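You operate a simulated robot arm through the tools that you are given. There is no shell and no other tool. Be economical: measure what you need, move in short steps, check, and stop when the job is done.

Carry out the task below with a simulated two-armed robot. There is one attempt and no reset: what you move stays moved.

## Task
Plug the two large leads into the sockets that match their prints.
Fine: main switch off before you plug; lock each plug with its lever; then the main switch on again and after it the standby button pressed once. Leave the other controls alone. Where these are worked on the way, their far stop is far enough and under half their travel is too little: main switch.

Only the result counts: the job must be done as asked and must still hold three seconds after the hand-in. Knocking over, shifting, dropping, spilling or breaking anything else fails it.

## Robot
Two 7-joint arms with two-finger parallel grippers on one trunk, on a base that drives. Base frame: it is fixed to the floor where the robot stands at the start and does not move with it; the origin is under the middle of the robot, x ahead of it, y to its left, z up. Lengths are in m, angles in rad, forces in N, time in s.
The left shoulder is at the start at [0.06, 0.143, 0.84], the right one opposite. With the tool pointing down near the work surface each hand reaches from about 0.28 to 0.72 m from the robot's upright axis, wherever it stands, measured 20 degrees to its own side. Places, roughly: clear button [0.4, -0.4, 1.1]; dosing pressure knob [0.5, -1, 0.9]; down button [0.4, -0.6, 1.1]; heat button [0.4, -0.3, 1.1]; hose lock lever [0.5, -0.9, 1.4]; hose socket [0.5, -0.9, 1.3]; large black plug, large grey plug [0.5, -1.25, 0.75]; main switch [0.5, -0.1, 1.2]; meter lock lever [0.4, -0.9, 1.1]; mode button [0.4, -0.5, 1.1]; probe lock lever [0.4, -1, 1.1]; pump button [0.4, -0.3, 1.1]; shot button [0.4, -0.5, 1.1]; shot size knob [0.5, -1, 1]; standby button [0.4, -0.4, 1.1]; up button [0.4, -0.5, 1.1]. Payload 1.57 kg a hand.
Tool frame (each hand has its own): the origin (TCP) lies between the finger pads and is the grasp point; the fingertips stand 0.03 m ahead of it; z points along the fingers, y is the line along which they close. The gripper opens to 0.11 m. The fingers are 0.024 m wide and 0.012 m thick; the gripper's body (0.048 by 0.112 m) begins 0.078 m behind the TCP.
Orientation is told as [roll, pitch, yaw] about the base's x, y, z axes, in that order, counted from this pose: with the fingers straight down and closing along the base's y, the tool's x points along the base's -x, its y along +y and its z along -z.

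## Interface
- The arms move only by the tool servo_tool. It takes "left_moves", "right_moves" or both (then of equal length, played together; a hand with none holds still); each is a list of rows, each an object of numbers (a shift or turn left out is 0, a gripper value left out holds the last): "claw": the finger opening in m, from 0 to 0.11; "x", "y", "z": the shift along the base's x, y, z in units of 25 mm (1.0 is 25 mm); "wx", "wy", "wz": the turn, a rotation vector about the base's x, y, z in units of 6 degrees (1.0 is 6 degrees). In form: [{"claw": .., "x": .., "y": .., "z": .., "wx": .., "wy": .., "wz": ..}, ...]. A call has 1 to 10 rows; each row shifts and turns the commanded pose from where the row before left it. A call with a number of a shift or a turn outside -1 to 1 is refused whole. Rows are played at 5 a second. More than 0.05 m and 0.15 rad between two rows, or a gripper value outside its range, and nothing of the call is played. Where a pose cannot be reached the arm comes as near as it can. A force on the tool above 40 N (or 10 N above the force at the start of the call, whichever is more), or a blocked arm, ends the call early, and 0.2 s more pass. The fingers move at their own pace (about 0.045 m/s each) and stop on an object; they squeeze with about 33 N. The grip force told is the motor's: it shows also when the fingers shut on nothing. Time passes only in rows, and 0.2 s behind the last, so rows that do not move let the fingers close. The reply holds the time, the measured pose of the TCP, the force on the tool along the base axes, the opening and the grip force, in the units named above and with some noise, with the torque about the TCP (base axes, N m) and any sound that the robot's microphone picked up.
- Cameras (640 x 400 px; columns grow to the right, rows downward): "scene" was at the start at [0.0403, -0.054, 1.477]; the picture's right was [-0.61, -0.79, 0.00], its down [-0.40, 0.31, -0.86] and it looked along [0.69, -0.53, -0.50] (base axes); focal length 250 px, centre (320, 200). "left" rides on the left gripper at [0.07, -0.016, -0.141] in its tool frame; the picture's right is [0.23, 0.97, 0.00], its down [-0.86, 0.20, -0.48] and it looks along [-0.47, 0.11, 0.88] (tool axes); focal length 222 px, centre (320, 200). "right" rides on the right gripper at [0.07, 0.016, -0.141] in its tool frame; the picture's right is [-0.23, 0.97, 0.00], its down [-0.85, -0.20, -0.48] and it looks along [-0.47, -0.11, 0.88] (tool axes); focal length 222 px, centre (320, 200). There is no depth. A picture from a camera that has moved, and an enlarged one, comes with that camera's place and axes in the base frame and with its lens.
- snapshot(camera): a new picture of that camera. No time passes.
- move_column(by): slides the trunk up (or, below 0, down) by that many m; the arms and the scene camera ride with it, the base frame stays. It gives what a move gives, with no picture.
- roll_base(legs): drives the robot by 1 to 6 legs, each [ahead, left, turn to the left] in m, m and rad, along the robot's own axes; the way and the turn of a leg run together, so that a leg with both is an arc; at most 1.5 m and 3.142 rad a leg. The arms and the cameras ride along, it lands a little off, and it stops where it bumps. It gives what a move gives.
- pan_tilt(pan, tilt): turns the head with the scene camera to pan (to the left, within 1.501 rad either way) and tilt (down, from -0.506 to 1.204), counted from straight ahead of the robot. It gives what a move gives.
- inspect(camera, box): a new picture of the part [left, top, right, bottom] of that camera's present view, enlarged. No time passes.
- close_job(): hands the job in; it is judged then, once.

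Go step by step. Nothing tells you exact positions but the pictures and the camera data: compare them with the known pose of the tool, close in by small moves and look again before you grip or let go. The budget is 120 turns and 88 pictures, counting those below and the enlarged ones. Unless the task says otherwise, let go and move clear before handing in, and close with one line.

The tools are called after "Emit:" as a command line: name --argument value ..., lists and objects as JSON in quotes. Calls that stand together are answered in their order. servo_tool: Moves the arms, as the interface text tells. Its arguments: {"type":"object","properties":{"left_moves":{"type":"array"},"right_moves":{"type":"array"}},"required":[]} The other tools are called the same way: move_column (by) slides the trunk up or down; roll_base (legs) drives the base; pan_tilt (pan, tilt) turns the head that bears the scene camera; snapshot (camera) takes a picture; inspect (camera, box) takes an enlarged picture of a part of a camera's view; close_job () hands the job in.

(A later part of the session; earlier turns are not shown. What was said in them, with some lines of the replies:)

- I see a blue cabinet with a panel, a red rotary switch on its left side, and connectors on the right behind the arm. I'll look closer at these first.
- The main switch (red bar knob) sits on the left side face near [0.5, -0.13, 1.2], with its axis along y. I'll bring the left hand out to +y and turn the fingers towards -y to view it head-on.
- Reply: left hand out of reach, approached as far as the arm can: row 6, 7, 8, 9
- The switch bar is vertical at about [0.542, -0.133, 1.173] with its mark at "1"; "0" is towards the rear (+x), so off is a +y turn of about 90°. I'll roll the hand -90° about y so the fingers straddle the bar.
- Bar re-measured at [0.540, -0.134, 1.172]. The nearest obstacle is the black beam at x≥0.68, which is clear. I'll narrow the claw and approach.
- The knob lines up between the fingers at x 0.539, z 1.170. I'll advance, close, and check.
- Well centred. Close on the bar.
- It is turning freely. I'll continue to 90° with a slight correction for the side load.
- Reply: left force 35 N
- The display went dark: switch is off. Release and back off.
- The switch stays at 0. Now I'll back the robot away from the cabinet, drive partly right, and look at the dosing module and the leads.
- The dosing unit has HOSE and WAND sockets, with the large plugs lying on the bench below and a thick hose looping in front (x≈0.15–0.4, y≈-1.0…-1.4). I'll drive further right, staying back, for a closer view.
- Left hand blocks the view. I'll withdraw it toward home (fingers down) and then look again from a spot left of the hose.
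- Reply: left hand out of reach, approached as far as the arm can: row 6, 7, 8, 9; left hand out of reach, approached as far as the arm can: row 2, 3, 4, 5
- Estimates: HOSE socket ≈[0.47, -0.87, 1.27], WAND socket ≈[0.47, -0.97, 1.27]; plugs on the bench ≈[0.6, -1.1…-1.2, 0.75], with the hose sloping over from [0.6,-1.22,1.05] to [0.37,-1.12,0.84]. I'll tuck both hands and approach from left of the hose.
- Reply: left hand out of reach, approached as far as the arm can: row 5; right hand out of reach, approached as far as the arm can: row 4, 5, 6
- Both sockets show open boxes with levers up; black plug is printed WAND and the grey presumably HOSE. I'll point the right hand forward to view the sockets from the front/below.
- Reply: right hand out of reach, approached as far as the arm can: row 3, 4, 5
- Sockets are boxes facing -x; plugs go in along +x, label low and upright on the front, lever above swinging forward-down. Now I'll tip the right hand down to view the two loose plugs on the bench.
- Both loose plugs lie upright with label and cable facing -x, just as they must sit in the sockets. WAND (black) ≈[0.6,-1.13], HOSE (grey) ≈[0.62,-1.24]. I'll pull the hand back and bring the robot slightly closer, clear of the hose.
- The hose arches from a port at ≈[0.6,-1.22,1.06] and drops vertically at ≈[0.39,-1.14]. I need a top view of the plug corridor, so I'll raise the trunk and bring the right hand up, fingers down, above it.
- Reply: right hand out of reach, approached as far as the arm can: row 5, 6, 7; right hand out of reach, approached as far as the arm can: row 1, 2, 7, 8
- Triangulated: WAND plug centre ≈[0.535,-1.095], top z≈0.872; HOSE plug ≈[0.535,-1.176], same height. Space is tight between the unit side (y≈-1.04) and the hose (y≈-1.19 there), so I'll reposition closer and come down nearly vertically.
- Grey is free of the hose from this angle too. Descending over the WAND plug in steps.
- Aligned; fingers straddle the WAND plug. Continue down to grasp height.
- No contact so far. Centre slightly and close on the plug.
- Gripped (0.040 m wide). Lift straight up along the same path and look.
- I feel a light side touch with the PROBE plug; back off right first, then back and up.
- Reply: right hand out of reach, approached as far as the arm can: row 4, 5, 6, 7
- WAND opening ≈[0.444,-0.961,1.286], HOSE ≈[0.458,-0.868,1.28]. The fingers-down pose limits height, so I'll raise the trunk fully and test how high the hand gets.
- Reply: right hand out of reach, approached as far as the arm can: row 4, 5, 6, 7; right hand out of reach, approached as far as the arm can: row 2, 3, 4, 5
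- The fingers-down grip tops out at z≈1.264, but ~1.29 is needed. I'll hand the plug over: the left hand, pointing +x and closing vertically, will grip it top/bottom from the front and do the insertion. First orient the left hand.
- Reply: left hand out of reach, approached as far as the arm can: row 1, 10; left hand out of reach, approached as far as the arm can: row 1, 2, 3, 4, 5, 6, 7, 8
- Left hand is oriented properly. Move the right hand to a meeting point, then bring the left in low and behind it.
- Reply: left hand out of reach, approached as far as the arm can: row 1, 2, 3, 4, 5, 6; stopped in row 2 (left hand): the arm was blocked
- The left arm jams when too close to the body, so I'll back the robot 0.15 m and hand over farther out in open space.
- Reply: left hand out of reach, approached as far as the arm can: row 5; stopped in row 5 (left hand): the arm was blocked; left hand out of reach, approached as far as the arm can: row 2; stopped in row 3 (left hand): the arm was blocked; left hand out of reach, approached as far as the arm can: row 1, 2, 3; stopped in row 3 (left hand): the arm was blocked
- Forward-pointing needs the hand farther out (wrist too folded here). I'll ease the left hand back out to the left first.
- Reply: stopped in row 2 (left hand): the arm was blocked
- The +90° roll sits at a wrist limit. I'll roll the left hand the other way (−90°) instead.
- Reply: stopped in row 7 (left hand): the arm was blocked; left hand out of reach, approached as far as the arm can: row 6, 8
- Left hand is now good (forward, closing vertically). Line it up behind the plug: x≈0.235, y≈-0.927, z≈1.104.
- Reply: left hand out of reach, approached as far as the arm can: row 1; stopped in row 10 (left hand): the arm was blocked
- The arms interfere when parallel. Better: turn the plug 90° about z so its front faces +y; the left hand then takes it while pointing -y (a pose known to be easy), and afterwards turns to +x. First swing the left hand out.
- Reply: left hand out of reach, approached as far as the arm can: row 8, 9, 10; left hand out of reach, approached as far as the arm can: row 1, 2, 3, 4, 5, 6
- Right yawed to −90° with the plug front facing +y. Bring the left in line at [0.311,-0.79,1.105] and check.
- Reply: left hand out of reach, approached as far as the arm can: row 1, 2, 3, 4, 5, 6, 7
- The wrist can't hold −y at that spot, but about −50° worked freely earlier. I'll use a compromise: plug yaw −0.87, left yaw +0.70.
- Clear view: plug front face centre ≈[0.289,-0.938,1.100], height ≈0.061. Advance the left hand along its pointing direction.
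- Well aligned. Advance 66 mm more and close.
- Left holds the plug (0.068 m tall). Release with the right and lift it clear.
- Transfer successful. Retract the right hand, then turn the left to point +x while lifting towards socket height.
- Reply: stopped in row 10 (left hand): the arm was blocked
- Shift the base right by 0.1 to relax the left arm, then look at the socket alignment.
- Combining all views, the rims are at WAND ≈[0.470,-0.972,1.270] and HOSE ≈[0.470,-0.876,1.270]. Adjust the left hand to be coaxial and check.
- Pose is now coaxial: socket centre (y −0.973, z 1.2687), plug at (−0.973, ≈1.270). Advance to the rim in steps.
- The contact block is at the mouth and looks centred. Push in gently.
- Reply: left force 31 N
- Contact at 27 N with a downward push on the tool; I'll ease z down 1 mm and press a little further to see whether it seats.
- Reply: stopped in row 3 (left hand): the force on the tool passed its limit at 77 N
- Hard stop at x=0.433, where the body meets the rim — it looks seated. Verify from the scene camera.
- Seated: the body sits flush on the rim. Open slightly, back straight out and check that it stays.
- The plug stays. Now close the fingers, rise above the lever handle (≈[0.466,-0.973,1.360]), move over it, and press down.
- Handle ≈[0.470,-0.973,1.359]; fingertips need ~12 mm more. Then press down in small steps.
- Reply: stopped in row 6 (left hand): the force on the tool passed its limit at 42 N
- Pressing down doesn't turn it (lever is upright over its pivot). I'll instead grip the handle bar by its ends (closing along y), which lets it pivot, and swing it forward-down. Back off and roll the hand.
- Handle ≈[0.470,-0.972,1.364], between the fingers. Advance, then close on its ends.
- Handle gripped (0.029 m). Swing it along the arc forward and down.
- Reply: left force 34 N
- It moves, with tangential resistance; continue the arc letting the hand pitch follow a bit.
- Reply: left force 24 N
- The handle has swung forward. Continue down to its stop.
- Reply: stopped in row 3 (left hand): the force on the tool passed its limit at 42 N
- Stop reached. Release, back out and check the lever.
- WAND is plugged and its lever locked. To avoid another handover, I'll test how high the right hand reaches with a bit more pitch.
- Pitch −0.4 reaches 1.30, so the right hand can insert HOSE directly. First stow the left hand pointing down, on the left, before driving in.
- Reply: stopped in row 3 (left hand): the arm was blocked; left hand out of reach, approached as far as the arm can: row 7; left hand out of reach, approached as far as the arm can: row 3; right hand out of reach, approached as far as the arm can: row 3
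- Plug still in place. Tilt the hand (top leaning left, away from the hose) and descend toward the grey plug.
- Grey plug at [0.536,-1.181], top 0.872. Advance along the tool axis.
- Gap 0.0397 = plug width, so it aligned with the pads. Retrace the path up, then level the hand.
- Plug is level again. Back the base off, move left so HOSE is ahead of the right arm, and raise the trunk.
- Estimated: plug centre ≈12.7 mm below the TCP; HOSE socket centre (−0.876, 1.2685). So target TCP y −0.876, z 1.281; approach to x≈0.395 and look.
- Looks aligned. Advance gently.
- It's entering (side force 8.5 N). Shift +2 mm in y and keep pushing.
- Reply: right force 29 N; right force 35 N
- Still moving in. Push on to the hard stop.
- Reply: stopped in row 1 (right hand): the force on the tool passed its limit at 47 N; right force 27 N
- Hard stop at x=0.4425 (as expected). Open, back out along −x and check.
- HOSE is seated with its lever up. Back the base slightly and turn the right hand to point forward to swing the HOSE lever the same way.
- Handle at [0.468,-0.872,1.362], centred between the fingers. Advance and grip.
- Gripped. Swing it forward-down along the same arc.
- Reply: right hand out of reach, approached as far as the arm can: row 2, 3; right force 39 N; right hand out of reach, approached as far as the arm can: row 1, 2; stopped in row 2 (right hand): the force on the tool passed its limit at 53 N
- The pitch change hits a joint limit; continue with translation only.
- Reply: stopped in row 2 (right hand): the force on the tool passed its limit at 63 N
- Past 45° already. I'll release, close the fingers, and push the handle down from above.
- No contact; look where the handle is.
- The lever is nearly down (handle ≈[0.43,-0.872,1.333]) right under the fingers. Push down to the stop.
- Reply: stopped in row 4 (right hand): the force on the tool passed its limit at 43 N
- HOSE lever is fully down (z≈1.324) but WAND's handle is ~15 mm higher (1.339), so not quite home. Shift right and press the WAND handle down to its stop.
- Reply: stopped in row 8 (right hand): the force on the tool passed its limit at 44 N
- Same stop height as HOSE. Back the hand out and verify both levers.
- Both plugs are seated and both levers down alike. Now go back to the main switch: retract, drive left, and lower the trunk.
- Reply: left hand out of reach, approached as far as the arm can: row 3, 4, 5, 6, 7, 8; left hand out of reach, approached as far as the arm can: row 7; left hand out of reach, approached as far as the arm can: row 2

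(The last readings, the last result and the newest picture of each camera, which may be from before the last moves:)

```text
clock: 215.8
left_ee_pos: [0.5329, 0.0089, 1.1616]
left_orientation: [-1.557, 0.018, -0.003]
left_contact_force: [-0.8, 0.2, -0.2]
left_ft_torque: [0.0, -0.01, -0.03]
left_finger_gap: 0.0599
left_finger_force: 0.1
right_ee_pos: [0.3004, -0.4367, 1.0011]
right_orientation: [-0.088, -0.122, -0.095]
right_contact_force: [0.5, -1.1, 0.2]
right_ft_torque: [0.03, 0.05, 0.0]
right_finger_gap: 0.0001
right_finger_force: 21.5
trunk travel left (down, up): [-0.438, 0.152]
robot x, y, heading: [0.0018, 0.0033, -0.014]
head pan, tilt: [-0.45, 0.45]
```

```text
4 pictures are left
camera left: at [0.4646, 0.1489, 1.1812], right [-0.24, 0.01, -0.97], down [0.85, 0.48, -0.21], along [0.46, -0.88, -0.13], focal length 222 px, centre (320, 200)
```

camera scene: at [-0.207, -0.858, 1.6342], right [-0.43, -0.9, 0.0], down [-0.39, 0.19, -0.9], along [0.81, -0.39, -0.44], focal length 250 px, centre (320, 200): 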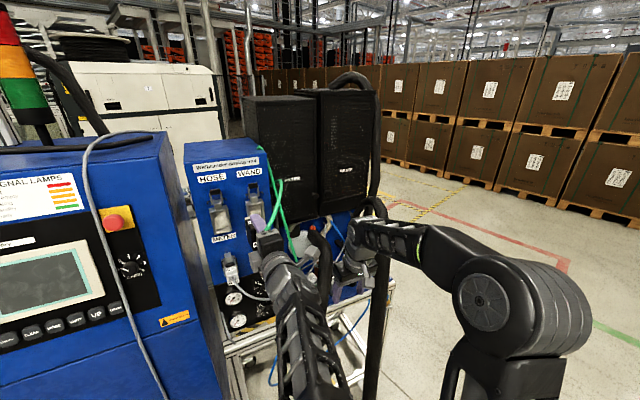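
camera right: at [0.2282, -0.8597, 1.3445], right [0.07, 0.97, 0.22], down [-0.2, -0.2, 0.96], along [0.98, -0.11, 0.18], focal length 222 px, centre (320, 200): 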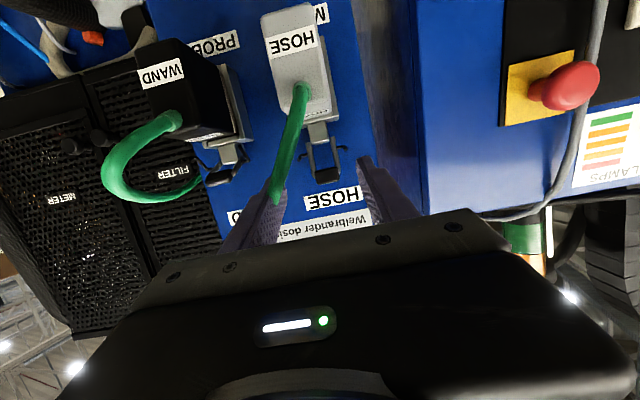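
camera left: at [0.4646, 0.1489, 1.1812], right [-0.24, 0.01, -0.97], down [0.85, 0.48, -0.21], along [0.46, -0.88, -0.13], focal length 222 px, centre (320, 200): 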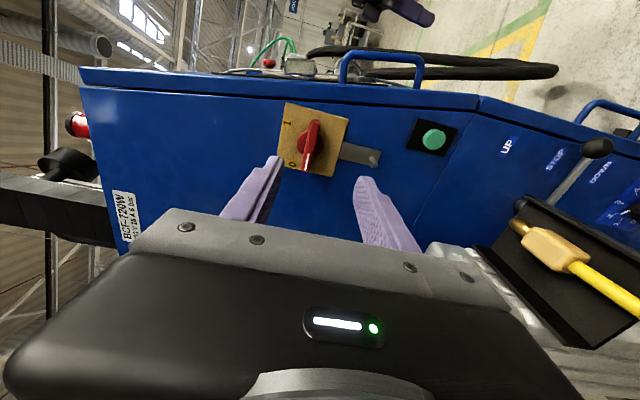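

Same pose as when I left the switch. Advance to [0.5385,-0.119,1.171] and grip.

Emit:
servo_tool --left_moves '[{"x": 0.22, "z": 0.35}, {"y": -1}, {"y": -1}, {"y": -1}, {"y": -1}, {"y": -1}, {"y": -0.12}, {}]'

```text
clock: 217.6
left_ee_pos: [0.5158, -0.0176, 1.1633]
left_orientation: [-1.559, 0.016, 0.0]
left_contact_force: [0.4, 0.2, 0.0]
left_ft_torque: [-0.01, -0.03, -0.04]
left_finger_gap: 0.0598
left_finger_force: 0.1
left hand out of reach, approached as far as the arm can: row 1, 2, 3, 4, 5, 6
right_ee_pos: [0.3004, -0.4362, 1.0002]
right_orientation: [-0.089, -0.122, -0.095]
right_contact_force: [-0.1, 0.8, -0.3]
right_ft_torque: [0.0, -0.01, 0.01]
right_finger_gap: 0.0001
right_finger_force: 21.5
trunk travel left (down, up): [-0.438, 0.152]
robot x, y, heading: [0.0017, 0.0, -0.015]
head pan, tilt: [-0.45, 0.45]
```

This arm branch is at its limit, so I'll use the base for the approach: forward 22 mm, then right ~0.1 m, trunk +8 mm.

Emit:
move_column --by 0.007

Emit:
roll_base --legs '[[0.0235, 0, 0], [0, -0.06, 0.014]]'

```text
clock: 218.2
left_ee_pos: [0.5158, -0.0161, 1.1699]
left_orientation: [-1.557, 0.014, 0.002]
left_contact_force: [0.7, 0.6, 0.7]
left_ft_torque: [-0.04, -0.01, 0.01]
left_finger_gap: 0.0601
left_finger_force: 0.0
right_ee_pos: [0.2996, -0.4363, 1.0077]
right_orientation: [-0.088, -0.123, -0.093]
right_contact_force: [0.2, 0.0, 0.1]
right_ft_torque: [-0.02, -0.03, -0.02]
right_finger_gap: 0.0001
right_finger_force: 21.5
trunk travel left (down, up): [-0.445, 0.145]
robot x, y, heading: [0.0036, 0.002, -0.011]
head pan, tilt: [-0.45, 0.45]
```

```text
clock: 219.6
left_ee_pos: [0.5387, -0.071, 1.1702]
left_orientation: [-1.555, 0.017, 0.016]
left_contact_force: [0.7, 0.6, -0.4]
left_ft_torque: [-0.01, -0.01, -0.01]
left_finger_gap: 0.0598
left_finger_force: 0.2
right_ee_pos: [0.3298, -0.4939, 1.0064]
right_orientation: [-0.087, -0.122, -0.081]
right_contact_force: [0.9, 0.2, 0.1]
right_ft_torque: [-0.01, -0.06, -0.01]
right_finger_gap: 0.0
right_finger_force: 20.8
trunk travel left (down, up): [-0.445, 0.145]
robot x, y, heading: [0.0245, -0.0583, 0.001]
head pan, tilt: [-0.45, 0.45]
```

Emit:
roll_base --legs '[[0, -0.048, 0]]'

Emit:
servo_tool --left_moves '[{"claw": 0.0}, {}, {}, {}]'

```text
clock: 220.5
left_ee_pos: [0.5387, -0.1186, 1.1705]
left_orientation: [-1.557, 0.016, 0.014]
left_contact_force: [0.5, -0.2, 0.7]
left_ft_torque: [0.0, 0.03, 0.04]
left_finger_gap: 0.0597
left_finger_force: 0.1
right_ee_pos: [0.3293, -0.542, 1.0068]
right_orientation: [-0.086, -0.122, -0.08]
right_contact_force: [-1.3, -1.0, 0.2]
right_ft_torque: [0.01, -0.01, -0.04]
right_finger_gap: 0.0
right_finger_force: 21.3
trunk travel left (down, up): [-0.445, 0.145]
robot x, y, heading: [0.027, -0.1061, 0.001]
head pan, tilt: [-0.45, 0.45]
```

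```text
clock: 221.5
left_ee_pos: [0.5392, -0.1181, 1.1726]
left_orientation: [-1.561, 0.014, 0.015]
left_contact_force: [3.7, -0.9, 11.9]
left_ft_torque: [-0.75, -0.5, 0.03]
left_finger_gap: 0.0133
left_finger_force: 24.1
right_ee_pos: [0.3287, -0.5416, 1.0073]
right_orientation: [-0.089, -0.121, -0.08]
right_contact_force: [-0.1, 0.1, -0.1]
right_ft_torque: [-0.02, -0.03, 0.0]
right_finger_gap: 0.0001
right_finger_force: 21.3
trunk travel left (down, up): [-0.445, 0.145]
robot x, y, heading: [0.0296, -0.1066, 0.001]
head pan, tilt: [-0.45, 0.45]
```

Gripped the bar (0.0133 m). Turn back about −y towards "1".

Emit:
servo_tool --left_moves '[{"wy": -1}, {"wy": -1}, {"wy": -1}, {"wy": -1}, {"wy": -1}, {"wy": -1}, {}]'

```text
clock: 223.1
left_ee_pos: [0.5332, -0.1155, 1.1675]
left_orientation: [-1.57, -0.611, 0.024]
left_contact_force: [14.9, -15.9, 18.0]
left_ft_torque: [-1.01, -0.04, 0.07]
left_finger_gap: 0.0133
left_finger_force: 29.7
left hand out of reach, approached as far as the arm can: row 6
right_ee_pos: [0.3304, -0.5431, 1.0063]
right_orientation: [-0.085, -0.121, -0.079]
right_contact_force: [0.3, -0.3, 0.8]
right_ft_torque: [0.0, -0.01, -0.03]
right_finger_gap: 0.0002
right_finger_force: 21.0
trunk travel left (down, up): [-0.445, 0.145]
robot x, y, heading: [0.0307, -0.1096, -0.002]
head pan, tilt: [-0.45, 0.45]
```

Continuing the turn with a small position correction.

Emit:
servo_tool --left_moves '[{"wy": -1, "x": 0.1}, {"wy": -1, "x": 0.1}, {"wy": -1}, {"wy": -1}, {}]'

```text
clock: 223.6
left_ee_pos: [0.5261, -0.1107, 1.1611]
left_orientation: [-1.552, -0.727, 0.029]
left_contact_force: [16.0, -10.1, -8.4]
left_ft_torque: [-0.82, 0.2, 0.57]
left_finger_gap: 0.0136
left_finger_force: 30.0
left hand out of reach, approached as far as the arm can: row 1, 2
right_ee_pos: [0.3312, -0.5439, 1.0059]
right_orientation: [-0.087, -0.12, -0.081]
right_contact_force: [0.7, -0.5, 0.7]
right_ft_torque: [0.04, -0.02, -0.01]
right_finger_gap: 0.0002
right_finger_force: 21.0
trunk travel left (down, up): [-0.445, 0.145]
robot x, y, heading: [0.0299, -0.1127, -0.001]
head pan, tilt: [-0.45, 0.45]
stopped in row 2 (left hand): the force on the tool passed its limit at 52 N (the readings are from after the stop); the commanded pose is now the measured one
```

Turned about 40° before the wrist limit. I'll release, back off with the base, roll the hand the rest of the way in free air, and see where it settles.

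Emit:
servo_tool --left_moves '[{"claw": 0.07}, {}, {}]'

Emit:
roll_base --legs '[[0, 0.1, 0]]'

Emit:
servo_tool --left_moves '[{"wy": -1}, {"wy": -1}, {"wy": -1}, {"wy": -1}, {"wy": -1}, {"wy": -1}, {"wy": -1}, {"wy": -1}, {"wy": -0.3}, {}]'

```text
clock: 224.4
left_ee_pos: [0.5231, -0.1081, 1.1643]
left_orientation: [-1.556, -0.732, 0.026]
left_contact_force: [-0.5, -0.3, 0.3]
left_ft_torque: [0.04, 0.04, -0.02]
left_finger_gap: 0.07
left_finger_force: 0.0
right_ee_pos: [0.3302, -0.5406, 1.0079]
right_orientation: [-0.086, -0.121, -0.08]
right_contact_force: [0.4, 0.3, -0.5]
right_ft_torque: [0.02, -0.01, 0.02]
right_finger_gap: 0.0
right_finger_force: 21.2
trunk travel left (down, up): [-0.445, 0.145]
robot x, y, heading: [0.0274, -0.11, 0.004]
head pan, tilt: [-0.45, 0.45]
```

```text
clock: 225.5
left_ee_pos: [0.5214, -0.0079, 1.1646]
left_orientation: [-1.558, -0.73, 0.028]
left_contact_force: [-1.2, 0.2, 0.3]
left_ft_torque: [0.0, 0.01, 0.04]
left_finger_gap: 0.07
left_finger_force: 0.2
right_ee_pos: [0.3301, -0.4408, 1.0081]
right_orientation: [-0.088, -0.123, -0.08]
right_contact_force: [-0.6, 0.2, 0.0]
right_ft_torque: [-0.04, -0.01, 0.04]
right_finger_gap: 0.0
right_finger_force: 21.6
trunk travel left (down, up): [-0.445, 0.145]
robot x, y, heading: [0.026, -0.0079, 0.006]
head pan, tilt: [-0.45, 0.45]
```

```text
clock: 227.7
left_ee_pos: [0.313, -0.0585, 1.2294]
left_orientation: [2.291, -1.534, 2.462]
left_contact_force: [-0.7, -1.0, -0.2]
left_ft_torque: [-0.01, -0.02, 0.03]
left_finger_gap: 0.0702
left_finger_force: 0.1
left hand out of reach, approached as far as the arm can: row 1, 2, 3, 4, 5, 6, 7, 8, 9
right_ee_pos: [0.3299, -0.4413, 1.0078]
right_orientation: [-0.089, -0.122, -0.081]
right_contact_force: [-0.2, -0.5, -0.8]
right_ft_torque: [0.0, -0.01, 0.01]
right_finger_gap: 0.0004
right_finger_force: 21.3
trunk travel left (down, up): [-0.445, 0.145]
robot x, y, heading: [0.0274, -0.0036, 0.004]
head pan, tilt: [-0.45, 0.45]
```

Orientation is now right (closing along x, pointing −y) but retracted; try extending it from here towards the switch.

Emit:
servo_tool --left_moves '[{"x": 1, "y": 0.5}, {"x": 1, "y": 0.5}, {"x": 1, "y": 0.4}, {"x": 1}, {"x": 1}, {"x": 1}, {"x": 1}, {"x": 1}, {"x": 1}, {}]'

```text
clock: 229.9
left_ee_pos: [0.3245, -0.0762, 1.2116]
left_orientation: [2.397, -1.538, 2.365]
left_contact_force: [-0.6, 0.7, -0.6]
left_ft_torque: [0.01, 0.0, 0.01]
left_finger_gap: 0.0699
left_finger_force: 0.2
left hand out of reach, approached as far as the arm can: row 1, 2, 3, 4, 5, 6, 7, 8, 9
right_ee_pos: [0.3297, -0.4409, 1.0077]
right_orientation: [-0.087, -0.123, -0.079]
right_contact_force: [-0.6, 0.4, -0.7]
right_ft_torque: [0.02, -0.03, -0.04]
right_finger_gap: 0.0
right_finger_force: 21.4
trunk travel left (down, up): [-0.445, 0.145]
robot x, y, heading: [0.024, -0.0093, 0.004]
head pan, tilt: [-0.45, 0.45]
```

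Extending at that roll isn't possible. Instead I'll roll back to the reachable pose and push the bar's marked end over to vertical with closed fingertips, using the base for the stroke.

Emit:
servo_tool --left_moves '[{"wy": 1, "claw": 0.0}, {"wy": 1}, {"wy": 1}, {"wy": 1}, {"wy": 1, "x": 0.5}, {"wy": 1, "x": 0.5}, {"wy": 1, "x": 1}, {"wy": 1, "x": 1}, {"wy": 1, "x": 1}, {"wy": 1, "x": 1}]'

Emit:
servo_tool --left_moves '[{"wy": 1, "x": 1, "y": 0.6}, {"wy": 1, "x": 1, "y": 0.6}, {"wy": 1, "x": 0.5, "y": 0.6}, {"wy": 1, "y": 0.6}, {"wy": 1}, {"z": -0.2}, {}]'

```text
clock: 232.1
left_ee_pos: [0.4494, -0.0739, 1.2108]
left_orientation: [-1.552, -0.552, 0.025]
left_contact_force: [0.3, -0.4, 0.0]
left_ft_torque: [-0.04, 0.0, 0.0]
left_finger_gap: 0.0
left_finger_force: 21.4
right_ee_pos: [0.3295, -0.4416, 1.0075]
right_orientation: [-0.088, -0.121, -0.081]
right_contact_force: [-0.3, 0.8, 0.0]
right_ft_torque: [0.0, 0.01, 0.0]
right_finger_gap: 0.0001
right_finger_force: 21.5
trunk travel left (down, up): [-0.445, 0.145]
robot x, y, heading: [0.0265, -0.0079, 0.003]
head pan, tilt: [-0.45, 0.45]
```

```text
clock: 233.7
left_ee_pos: [0.5137, -0.0169, 1.2046]
left_orientation: [-1.538, -0.031, 0.02]
left_contact_force: [0.0, 0.1, -0.6]
left_ft_torque: [-0.01, -0.03, -0.02]
left_finger_gap: 0.0
left_finger_force: 21.5
right_ee_pos: [0.3291, -0.4411, 1.0081]
right_orientation: [-0.088, -0.123, -0.079]
right_contact_force: [0.4, 0.1, -0.3]
right_ft_torque: [0.02, -0.02, -0.03]
right_finger_gap: 0.0
right_finger_force: 21.1
trunk travel left (down, up): [-0.445, 0.145]
robot x, y, heading: [0.0276, -0.0074, -0.001]
head pan, tilt: [-0.45, 0.45]
```

Emit:
servo_tool --left_moves '[{"x": 0.5, "z": -0.15}, {"x": 0.5, "z": -0.15}, {"x": 0.3}, {}]' --right_moves '[{"x": -1}, {"x": -1}, {}, {}]'

Emit:
roll_base --legs '[[0.048, 0, 0]]'

```text
clock: 234.7
left_ee_pos: [0.5369, -0.0057, 1.1967]
left_orientation: [-1.537, -0.03, 0.022]
left_contact_force: [-0.3, 0.1, -0.7]
left_ft_torque: [-0.02, -0.03, -0.02]
left_finger_gap: 0.0
left_finger_force: 21.5
left hand out of reach, approached as far as the arm can: row 2, 3
right_ee_pos: [0.2796, -0.4419, 1.0085]
right_orientation: [-0.087, -0.122, -0.081]
right_contact_force: [-0.7, -0.3, -0.1]
right_ft_torque: [0.01, -0.01, 0.01]
right_finger_gap: 0.0001
right_finger_force: 20.9
trunk travel left (down, up): [-0.445, 0.145]
robot x, y, heading: [0.0293, -0.0091, -0.0]
head pan, tilt: [-0.45, 0.45]
```

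```text
clock: 235.6
left_ee_pos: [0.5872, -0.0043, 1.1952]
left_orientation: [-1.539, -0.03, 0.022]
left_contact_force: [1.2, 0.0, -0.3]
left_ft_torque: [-0.02, 0.0, -0.03]
left_finger_gap: 0.0001
left_finger_force: 21.3
right_ee_pos: [0.3289, -0.4421, 1.0079]
right_orientation: [-0.086, -0.121, -0.08]
right_contact_force: [0.8, 0.7, 0.0]
right_ft_torque: [0.0, -0.01, -0.01]
right_finger_gap: 0.0
right_finger_force: 21.5
trunk travel left (down, up): [-0.445, 0.145]
robot x, y, heading: [0.0721, -0.0087, 0.002]
head pan, tilt: [-0.45, 0.45]
```

Emit:
roll_base --legs '[[0.006, 0, 0], [0, -0.113, 0]]'

Emit:
roll_base --legs '[[-0.04, 0, 0]]'

Emit:
inspect --camera "left" --box '[200, 70, 440, 220]'

```text
clock: 237.2
left_ee_pos: [0.5924, -0.1187, 1.1956]
left_orientation: [-1.539, -0.029, 0.025]
left_contact_force: [0.2, -0.5, 0.8]
left_ft_torque: [0.01, -0.01, 0.01]
left_finger_gap: 0.0002
left_finger_force: 21.7
right_ee_pos: [0.3336, -0.5555, 1.0088]
right_orientation: [-0.086, -0.121, -0.079]
right_contact_force: [0.1, -0.8, 0.7]
right_ft_torque: [0.01, -0.01, 0.01]
right_finger_gap: 0.0002
right_finger_force: 20.9
trunk travel left (down, up): [-0.445, 0.145]
robot x, y, heading: [0.0837, -0.1213, -0.002]
head pan, tilt: [-0.45, 0.45]
```

```text
clock: 238.1
left_ee_pos: [0.5737, -0.1172, 1.1992]
left_orientation: [-1.552, -0.032, 0.043]
left_contact_force: [1.0, -0.1, 0.2]
left_ft_torque: [0.0, 0.01, -0.01]
left_finger_gap: 0.0
left_finger_force: 20.5
right_ee_pos: [0.3084, -0.5561, 1.008]
right_orientation: [-0.087, -0.121, -0.082]
right_contact_force: [-0.3, -0.5, -0.5]
right_ft_torque: [0.0, 0.03, 0.0]
right_finger_gap: 0.0
right_finger_force: 21.4
trunk travel left (down, up): [-0.445, 0.145]
robot x, y, heading: [0.0572, -0.1248, 0.0]
head pan, tilt: [-0.45, 0.45]
stopped in leg 1: the force on the tool passed its limit at 51 N (the readings are from after the stop); the commanded pose is now the measured one
```

```text
2.67 times, centred on (320, 145) of left
camera zoom: at [0.4983, 0.0193, 1.2152], right [-0.2, 0.01, -0.98], down [0.84, 0.52, -0.16], along [0.51, -0.85, -0.11], focal length 592 px, centre (320, 347)
```

zoom: 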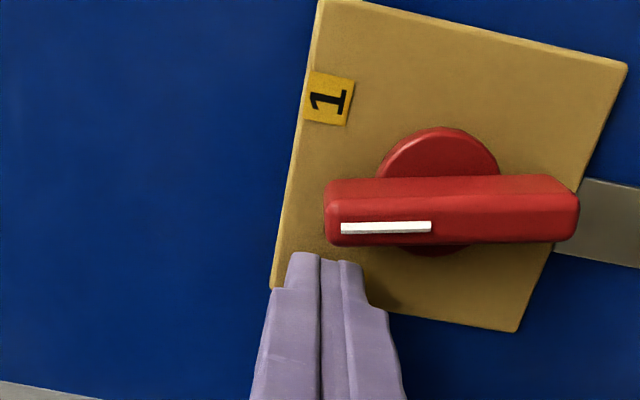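

The bar is ~15° short of "1". Keep pushing the marked end towards −x with small arm steps.

Emit:
servo_tool --left_moves '[{"x": -0.4}, {"x": -0.25}, {"x": -0.2}, {"x": -0.2}, {"x": -0.2}, {}]'

Emit:
roll_base --legs '[[-0.02, 0, 0]]'

Emit:
pan_tilt --pan -0.75 --tilt 0.75

Emit:
snapshot --camera "scene"

```text
clock: 239.1
left_ee_pos: [0.5568, -0.1165, 1.1986]
left_orientation: [-1.559, -0.023, 0.064]
left_contact_force: [16.2, -4.7, -0.9]
left_ft_torque: [0.19, 0.05, 0.12]
left_finger_gap: 0.0003
left_finger_force: 21.5
right_ee_pos: [0.311, -0.5587, 1.0069]
right_orientation: [-0.087, -0.119, -0.081]
right_contact_force: [-0.2, 0.0, 0.0]
right_ft_torque: [0.02, 0.01, -0.01]
right_finger_gap: 0.0
right_finger_force: 21.5
trunk travel left (down, up): [-0.445, 0.145]
robot x, y, heading: [0.058, -0.1263, -0.001]
head pan, tilt: [-0.45, 0.45]
stopped in row 5 (left hand): the force on the tool passed its limit at 44 N (the readings are from after the stop); the commanded pose is now the measured one
```

```text
clock: 239.9
left_ee_pos: [0.5585, -0.1132, 1.2001]
left_orientation: [-1.566, -0.023, 0.087]
left_contact_force: [9.4, -1.7, -1.7]
left_ft_torque: [0.12, 0.05, 0.12]
left_finger_gap: 0.0
left_finger_force: 21.4
right_ee_pos: [0.3017, -0.5573, 1.0067]
right_orientation: [-0.085, -0.119, -0.082]
right_contact_force: [-0.3, 0.1, 0.2]
right_ft_torque: [0.03, 0.0, 0.01]
right_finger_gap: 0.0
right_finger_force: 21.6
trunk travel left (down, up): [-0.445, 0.145]
robot x, y, heading: [0.0477, -0.1212, -0.005]
head pan, tilt: [-0.45, 0.45]
stopped in leg 1: the force on the tool passed its limit at 56 N (the readings are from after the stop); the commanded pose is now the measured one
```

```text
clock: 240.7
left_ee_pos: [0.5579, -0.1127, 1.1986]
left_orientation: [-1.565, -0.022, 0.086]
left_contact_force: [16.7, -3.1, -1.0]
left_ft_torque: [0.09, -0.01, 0.16]
left_finger_gap: 0.0
left_finger_force: 20.8
right_ee_pos: [0.3029, -0.5569, 1.0071]
right_orientation: [-0.087, -0.119, -0.081]
right_contact_force: [-0.9, -0.2, 0.1]
right_ft_torque: [0.0, -0.06, -0.06]
right_finger_gap: 0.0
right_finger_force: 21.3
trunk travel left (down, up): [-0.445, 0.145]
robot x, y, heading: [0.0508, -0.123, -0.002]
head pan, tilt: [-0.75, 0.75]
```

```text
2 pictures are left
camera scene: at [0.0817, -0.1791, 1.4647], right [-0.68, -0.73, 0.0], down [-0.5, 0.46, -0.73], along [0.53, -0.5, -0.68], focal length 250 px, centre (320, 200)
```

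scene: 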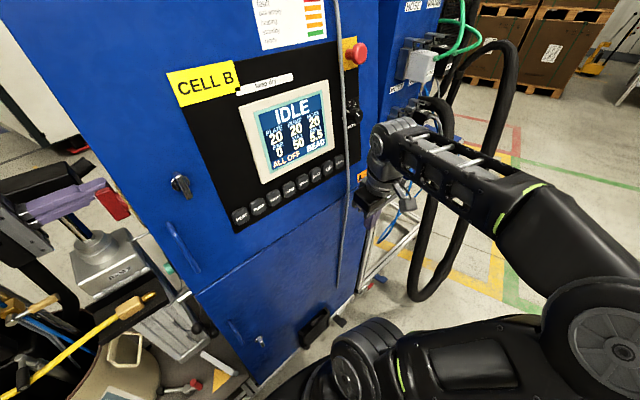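

The display is back on (IDLE), so the main switch is on. STANDBY triangulates to ≈[0.451,-0.387,1.089]. Retract the left hand via the base, then point the closed right fingers forward in front of the button.

Emit:
servo_tool --left_moves '[{"x": 0.5}, {"x": 0.3}, {}]'

Emit:
roll_base --legs '[[0, 0.13, 0], [-0.25, 0, 0]]'

Emit:
servo_tool --right_moves '[{"wx": 0.42, "wz": 0.4, "x": 0.9, "y": 0.2, "z": 0.3}, {"wx": 0.42, "wz": 0.4, "x": 0.9, "y": 0.2, "z": 0.3}, {"wy": -1, "x": 0.9, "y": 0.2, "z": 0.3}, {"wy": -1, "x": 0.9, "y": 0.2, "z": 0.3}, {"wy": -1, "x": 0.9, "y": 0.2, "z": 0.3}, {"wy": -1, "x": 0.9, "y": 0.2, "z": 0.3}, {"wy": -1, "x": 0.9, "y": 0.2, "z": 0.3}, {"wy": -1, "x": 0.9, "y": 0.2, "z": 0.3}, {"wy": -1, "x": 0.9, "y": 0.2, "z": 0.3}, {"wy": -1, "x": 0.9, "z": 0.3}]'

Emit:
servo_tool --right_moves '[{"wy": -1, "x": 0.9}, {"wy": -1, "x": 0.9}, {"wy": -1, "x": 0.5}, {"wy": -1}, {"wy": -1}, {}]'

```text
clock: 241.5
left_ee_pos: [0.5745, -0.1136, 1.1998]
left_orientation: [-1.566, -0.024, 0.082]
left_contact_force: [0.1, 0.4, -1.1]
left_ft_torque: [0.01, -0.02, -0.04]
left_finger_gap: 0.0002
left_finger_force: 21.2
right_ee_pos: [0.301, -0.5571, 1.0082]
right_orientation: [-0.087, -0.121, -0.082]
right_contact_force: [0.2, -0.3, 0.0]
right_ft_torque: [0.01, 0.01, -0.01]
right_finger_gap: 0.0
right_finger_force: 21.3
trunk travel left (down, up): [-0.445, 0.145]
robot x, y, heading: [0.0474, -0.1221, -0.004]
head pan, tilt: [-0.75, 0.75]
```

```text
clock: 244.2
left_ee_pos: [0.326, 0.0201, 1.2023]
left_orientation: [-1.566, -0.025, 0.085]
left_contact_force: [-0.2, 0.6, -0.5]
left_ft_torque: [0.01, 0.04, 0.02]
left_finger_gap: 0.0001
left_finger_force: 21.0
right_ee_pos: [0.0542, -0.4235, 1.0086]
right_orientation: [-0.088, -0.121, -0.078]
right_contact_force: [-0.5, 0.4, -0.8]
right_ft_torque: [-0.02, -0.05, 0.0]
right_finger_gap: 0.0002
right_finger_force: 21.9
trunk travel left (down, up): [-0.445, 0.145]
robot x, y, heading: [-0.2004, 0.0087, 0.007]
head pan, tilt: [-0.75, 0.75]
```

```text
clock: 246.4
left_ee_pos: [0.3267, 0.0206, 1.2004]
left_orientation: [-1.566, -0.023, 0.085]
left_contact_force: [0.1, 0.3, -0.6]
left_ft_torque: [-0.01, -0.01, -0.03]
left_finger_gap: 0.0
left_finger_force: 21.4
right_ee_pos: [0.2798, -0.3791, 1.0826]
right_orientation: [0.01, -0.957, -0.011]
right_contact_force: [0.6, -0.6, 0.1]
right_ft_torque: [0.0, 0.0, -0.01]
right_finger_gap: 0.0001
right_finger_force: 20.9
trunk travel left (down, up): [-0.445, 0.145]
robot x, y, heading: [-0.2, 0.0088, -0.0]
head pan, tilt: [-0.75, 0.75]
```

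```text
clock: 247.8
left_ee_pos: [0.3258, 0.0217, 1.2015]
left_orientation: [-1.566, -0.024, 0.086]
left_contact_force: [0.7, -0.1, -0.3]
left_ft_torque: [0.01, -0.04, 0.01]
left_finger_gap: 0.0001
left_finger_force: 21.3
right_ee_pos: [0.3362, -0.3785, 1.083]
right_orientation: [0.064, -1.477, -0.063]
right_contact_force: [0.1, 0.2, 0.1]
right_ft_torque: [0.01, -0.01, -0.01]
right_finger_gap: 0.0002
right_finger_force: 22.1
trunk travel left (down, up): [-0.445, 0.145]
robot x, y, heading: [-0.2, 0.0114, 0.005]
head pan, tilt: [-0.75, 0.75]
```

In front of the button row; check alignment with the hand camera.

Emit:
inspect --camera "right" --box '[200, 60, 440, 210]'

```text
2.67 times, centred on (320, 135) of right
camera zoom: at [0.1898, -0.3624, 1.0259], right [0.02, 0.97, 0.23], down [-0.4, -0.21, 0.89], along [0.92, -0.11, 0.38], focal length 592 px, centre (320, 373)
```

zoom: 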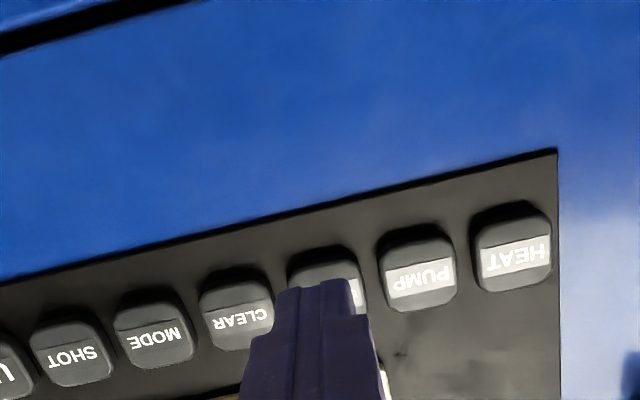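

STANDBY is right behind the fingertips (≈[0.451,-0.383,1.093]). Centre and press slowly.

Emit:
servo_tool --right_moves '[{"y": -0.14, "z": 0.5}, {"x": 0.9}, {"x": 0.9}, {"x": 0.9}, {"x": 0.15}, {"x": 0.15}, {"x": 0.15}, {"x": 0.15}, {"x": 0.15}, {"x": 0.15}]'

```text
clock: 249.8
left_ee_pos: [0.3205, 0.0206, 1.2029]
left_orientation: [-1.566, -0.028, 0.083]
left_contact_force: [0.2, -0.9, -0.2]
left_ft_torque: [0.01, -0.03, 0.01]
left_finger_gap: 0.0001
left_finger_force: 21.0
right_ee_pos: [0.4159, -0.3829, 1.0949]
right_orientation: [0.069, -1.474, -0.071]
right_contact_force: [-27.2, 2.9, 6.7]
right_ft_torque: [0.07, 0.22, 0.09]
right_finger_gap: 0.0001
right_finger_force: 21.2
trunk travel left (down, up): [-0.445, 0.145]
robot x, y, heading: [-0.1985, 0.0094, 0.003]
head pan, tilt: [-0.75, 0.75]
heard: click
stopped in row 10 (right hand): the force on the tool passed its limit at 43 N (the readings are from after the stop); the commanded pose is now the measured one
5 turns are left
```

Heard one click: the standby button is pressed. Retract straight back and confirm on the display.

Emit:
servo_tool --right_moves '[{"x": -1}, {"x": -1}, {"x": -1}, {"x": -1}, {"x": -0.5}, {}]'

Emit:
pan_tilt --pan -0.6 --tilt 0.5

Emit:
snapshot --camera "scene"

```text
clock: 251.2
left_ee_pos: [0.3254, 0.02, 1.2006]
left_orientation: [-1.566, -0.025, 0.085]
left_contact_force: [-0.5, -0.7, 0.1]
left_ft_torque: [0.02, -0.05, 0.0]
left_finger_gap: 0.0002
left_finger_force: 21.6
right_ee_pos: [0.3077, -0.3823, 1.0905]
right_orientation: [0.068, -1.47, -0.067]
right_contact_force: [-0.2, -0.2, 0.1]
right_ft_torque: [-0.01, -0.04, 0.03]
right_finger_gap: 0.0
right_finger_force: 21.3
trunk travel left (down, up): [-0.445, 0.145]
robot x, y, heading: [-0.2001, 0.0114, -0.0]
head pan, tilt: [-0.75, 0.75]
```

```text
clock: 252.0
left_ee_pos: [0.3248, 0.0209, 1.2005]
left_orientation: [-1.566, -0.026, 0.084]
left_contact_force: [-0.2, -0.5, 0.0]
left_ft_torque: [0.03, 0.02, -0.04]
left_finger_gap: 0.0001
left_finger_force: 21.3
right_ee_pos: [0.3072, -0.382, 1.0912]
right_orientation: [0.069, -1.468, -0.07]
right_contact_force: [0.9, 0.3, 0.1]
right_ft_torque: [0.01, -0.01, 0.0]
right_finger_gap: 0.0
right_finger_force: 21.5
trunk travel left (down, up): [-0.445, 0.145]
robot x, y, heading: [-0.2023, 0.0107, 0.005]
head pan, tilt: [-0.6, 0.499]
```

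```text
0 pictures are left
camera scene: at [-0.1555, -0.0406, 1.4866], right [-0.56, -0.83, 0.0], down [-0.4, 0.27, -0.88], along [0.72, -0.49, -0.48], focal length 250 px, centre (320, 200)
4 turns are left
```

scene: 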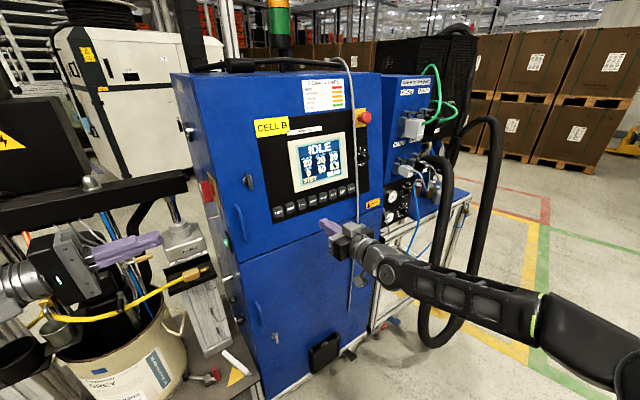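

The display's status field at lower left has changed from "ALL OFF" after the single click. Both plugs are in, both hands are clear, and I'm handing in.

Emit:
close_job

```text
The job is handed in.
```

I finished the job and handed it in: WAND and HOSE are each plugged into the matching socket with their levers pushed down, the main switch is back on, and the standby button was pressed once with one click heard. I had no clear final look at the main switch itself, only the lit display. During the work, the right hand lightly touched the already connected PROBE plug once.
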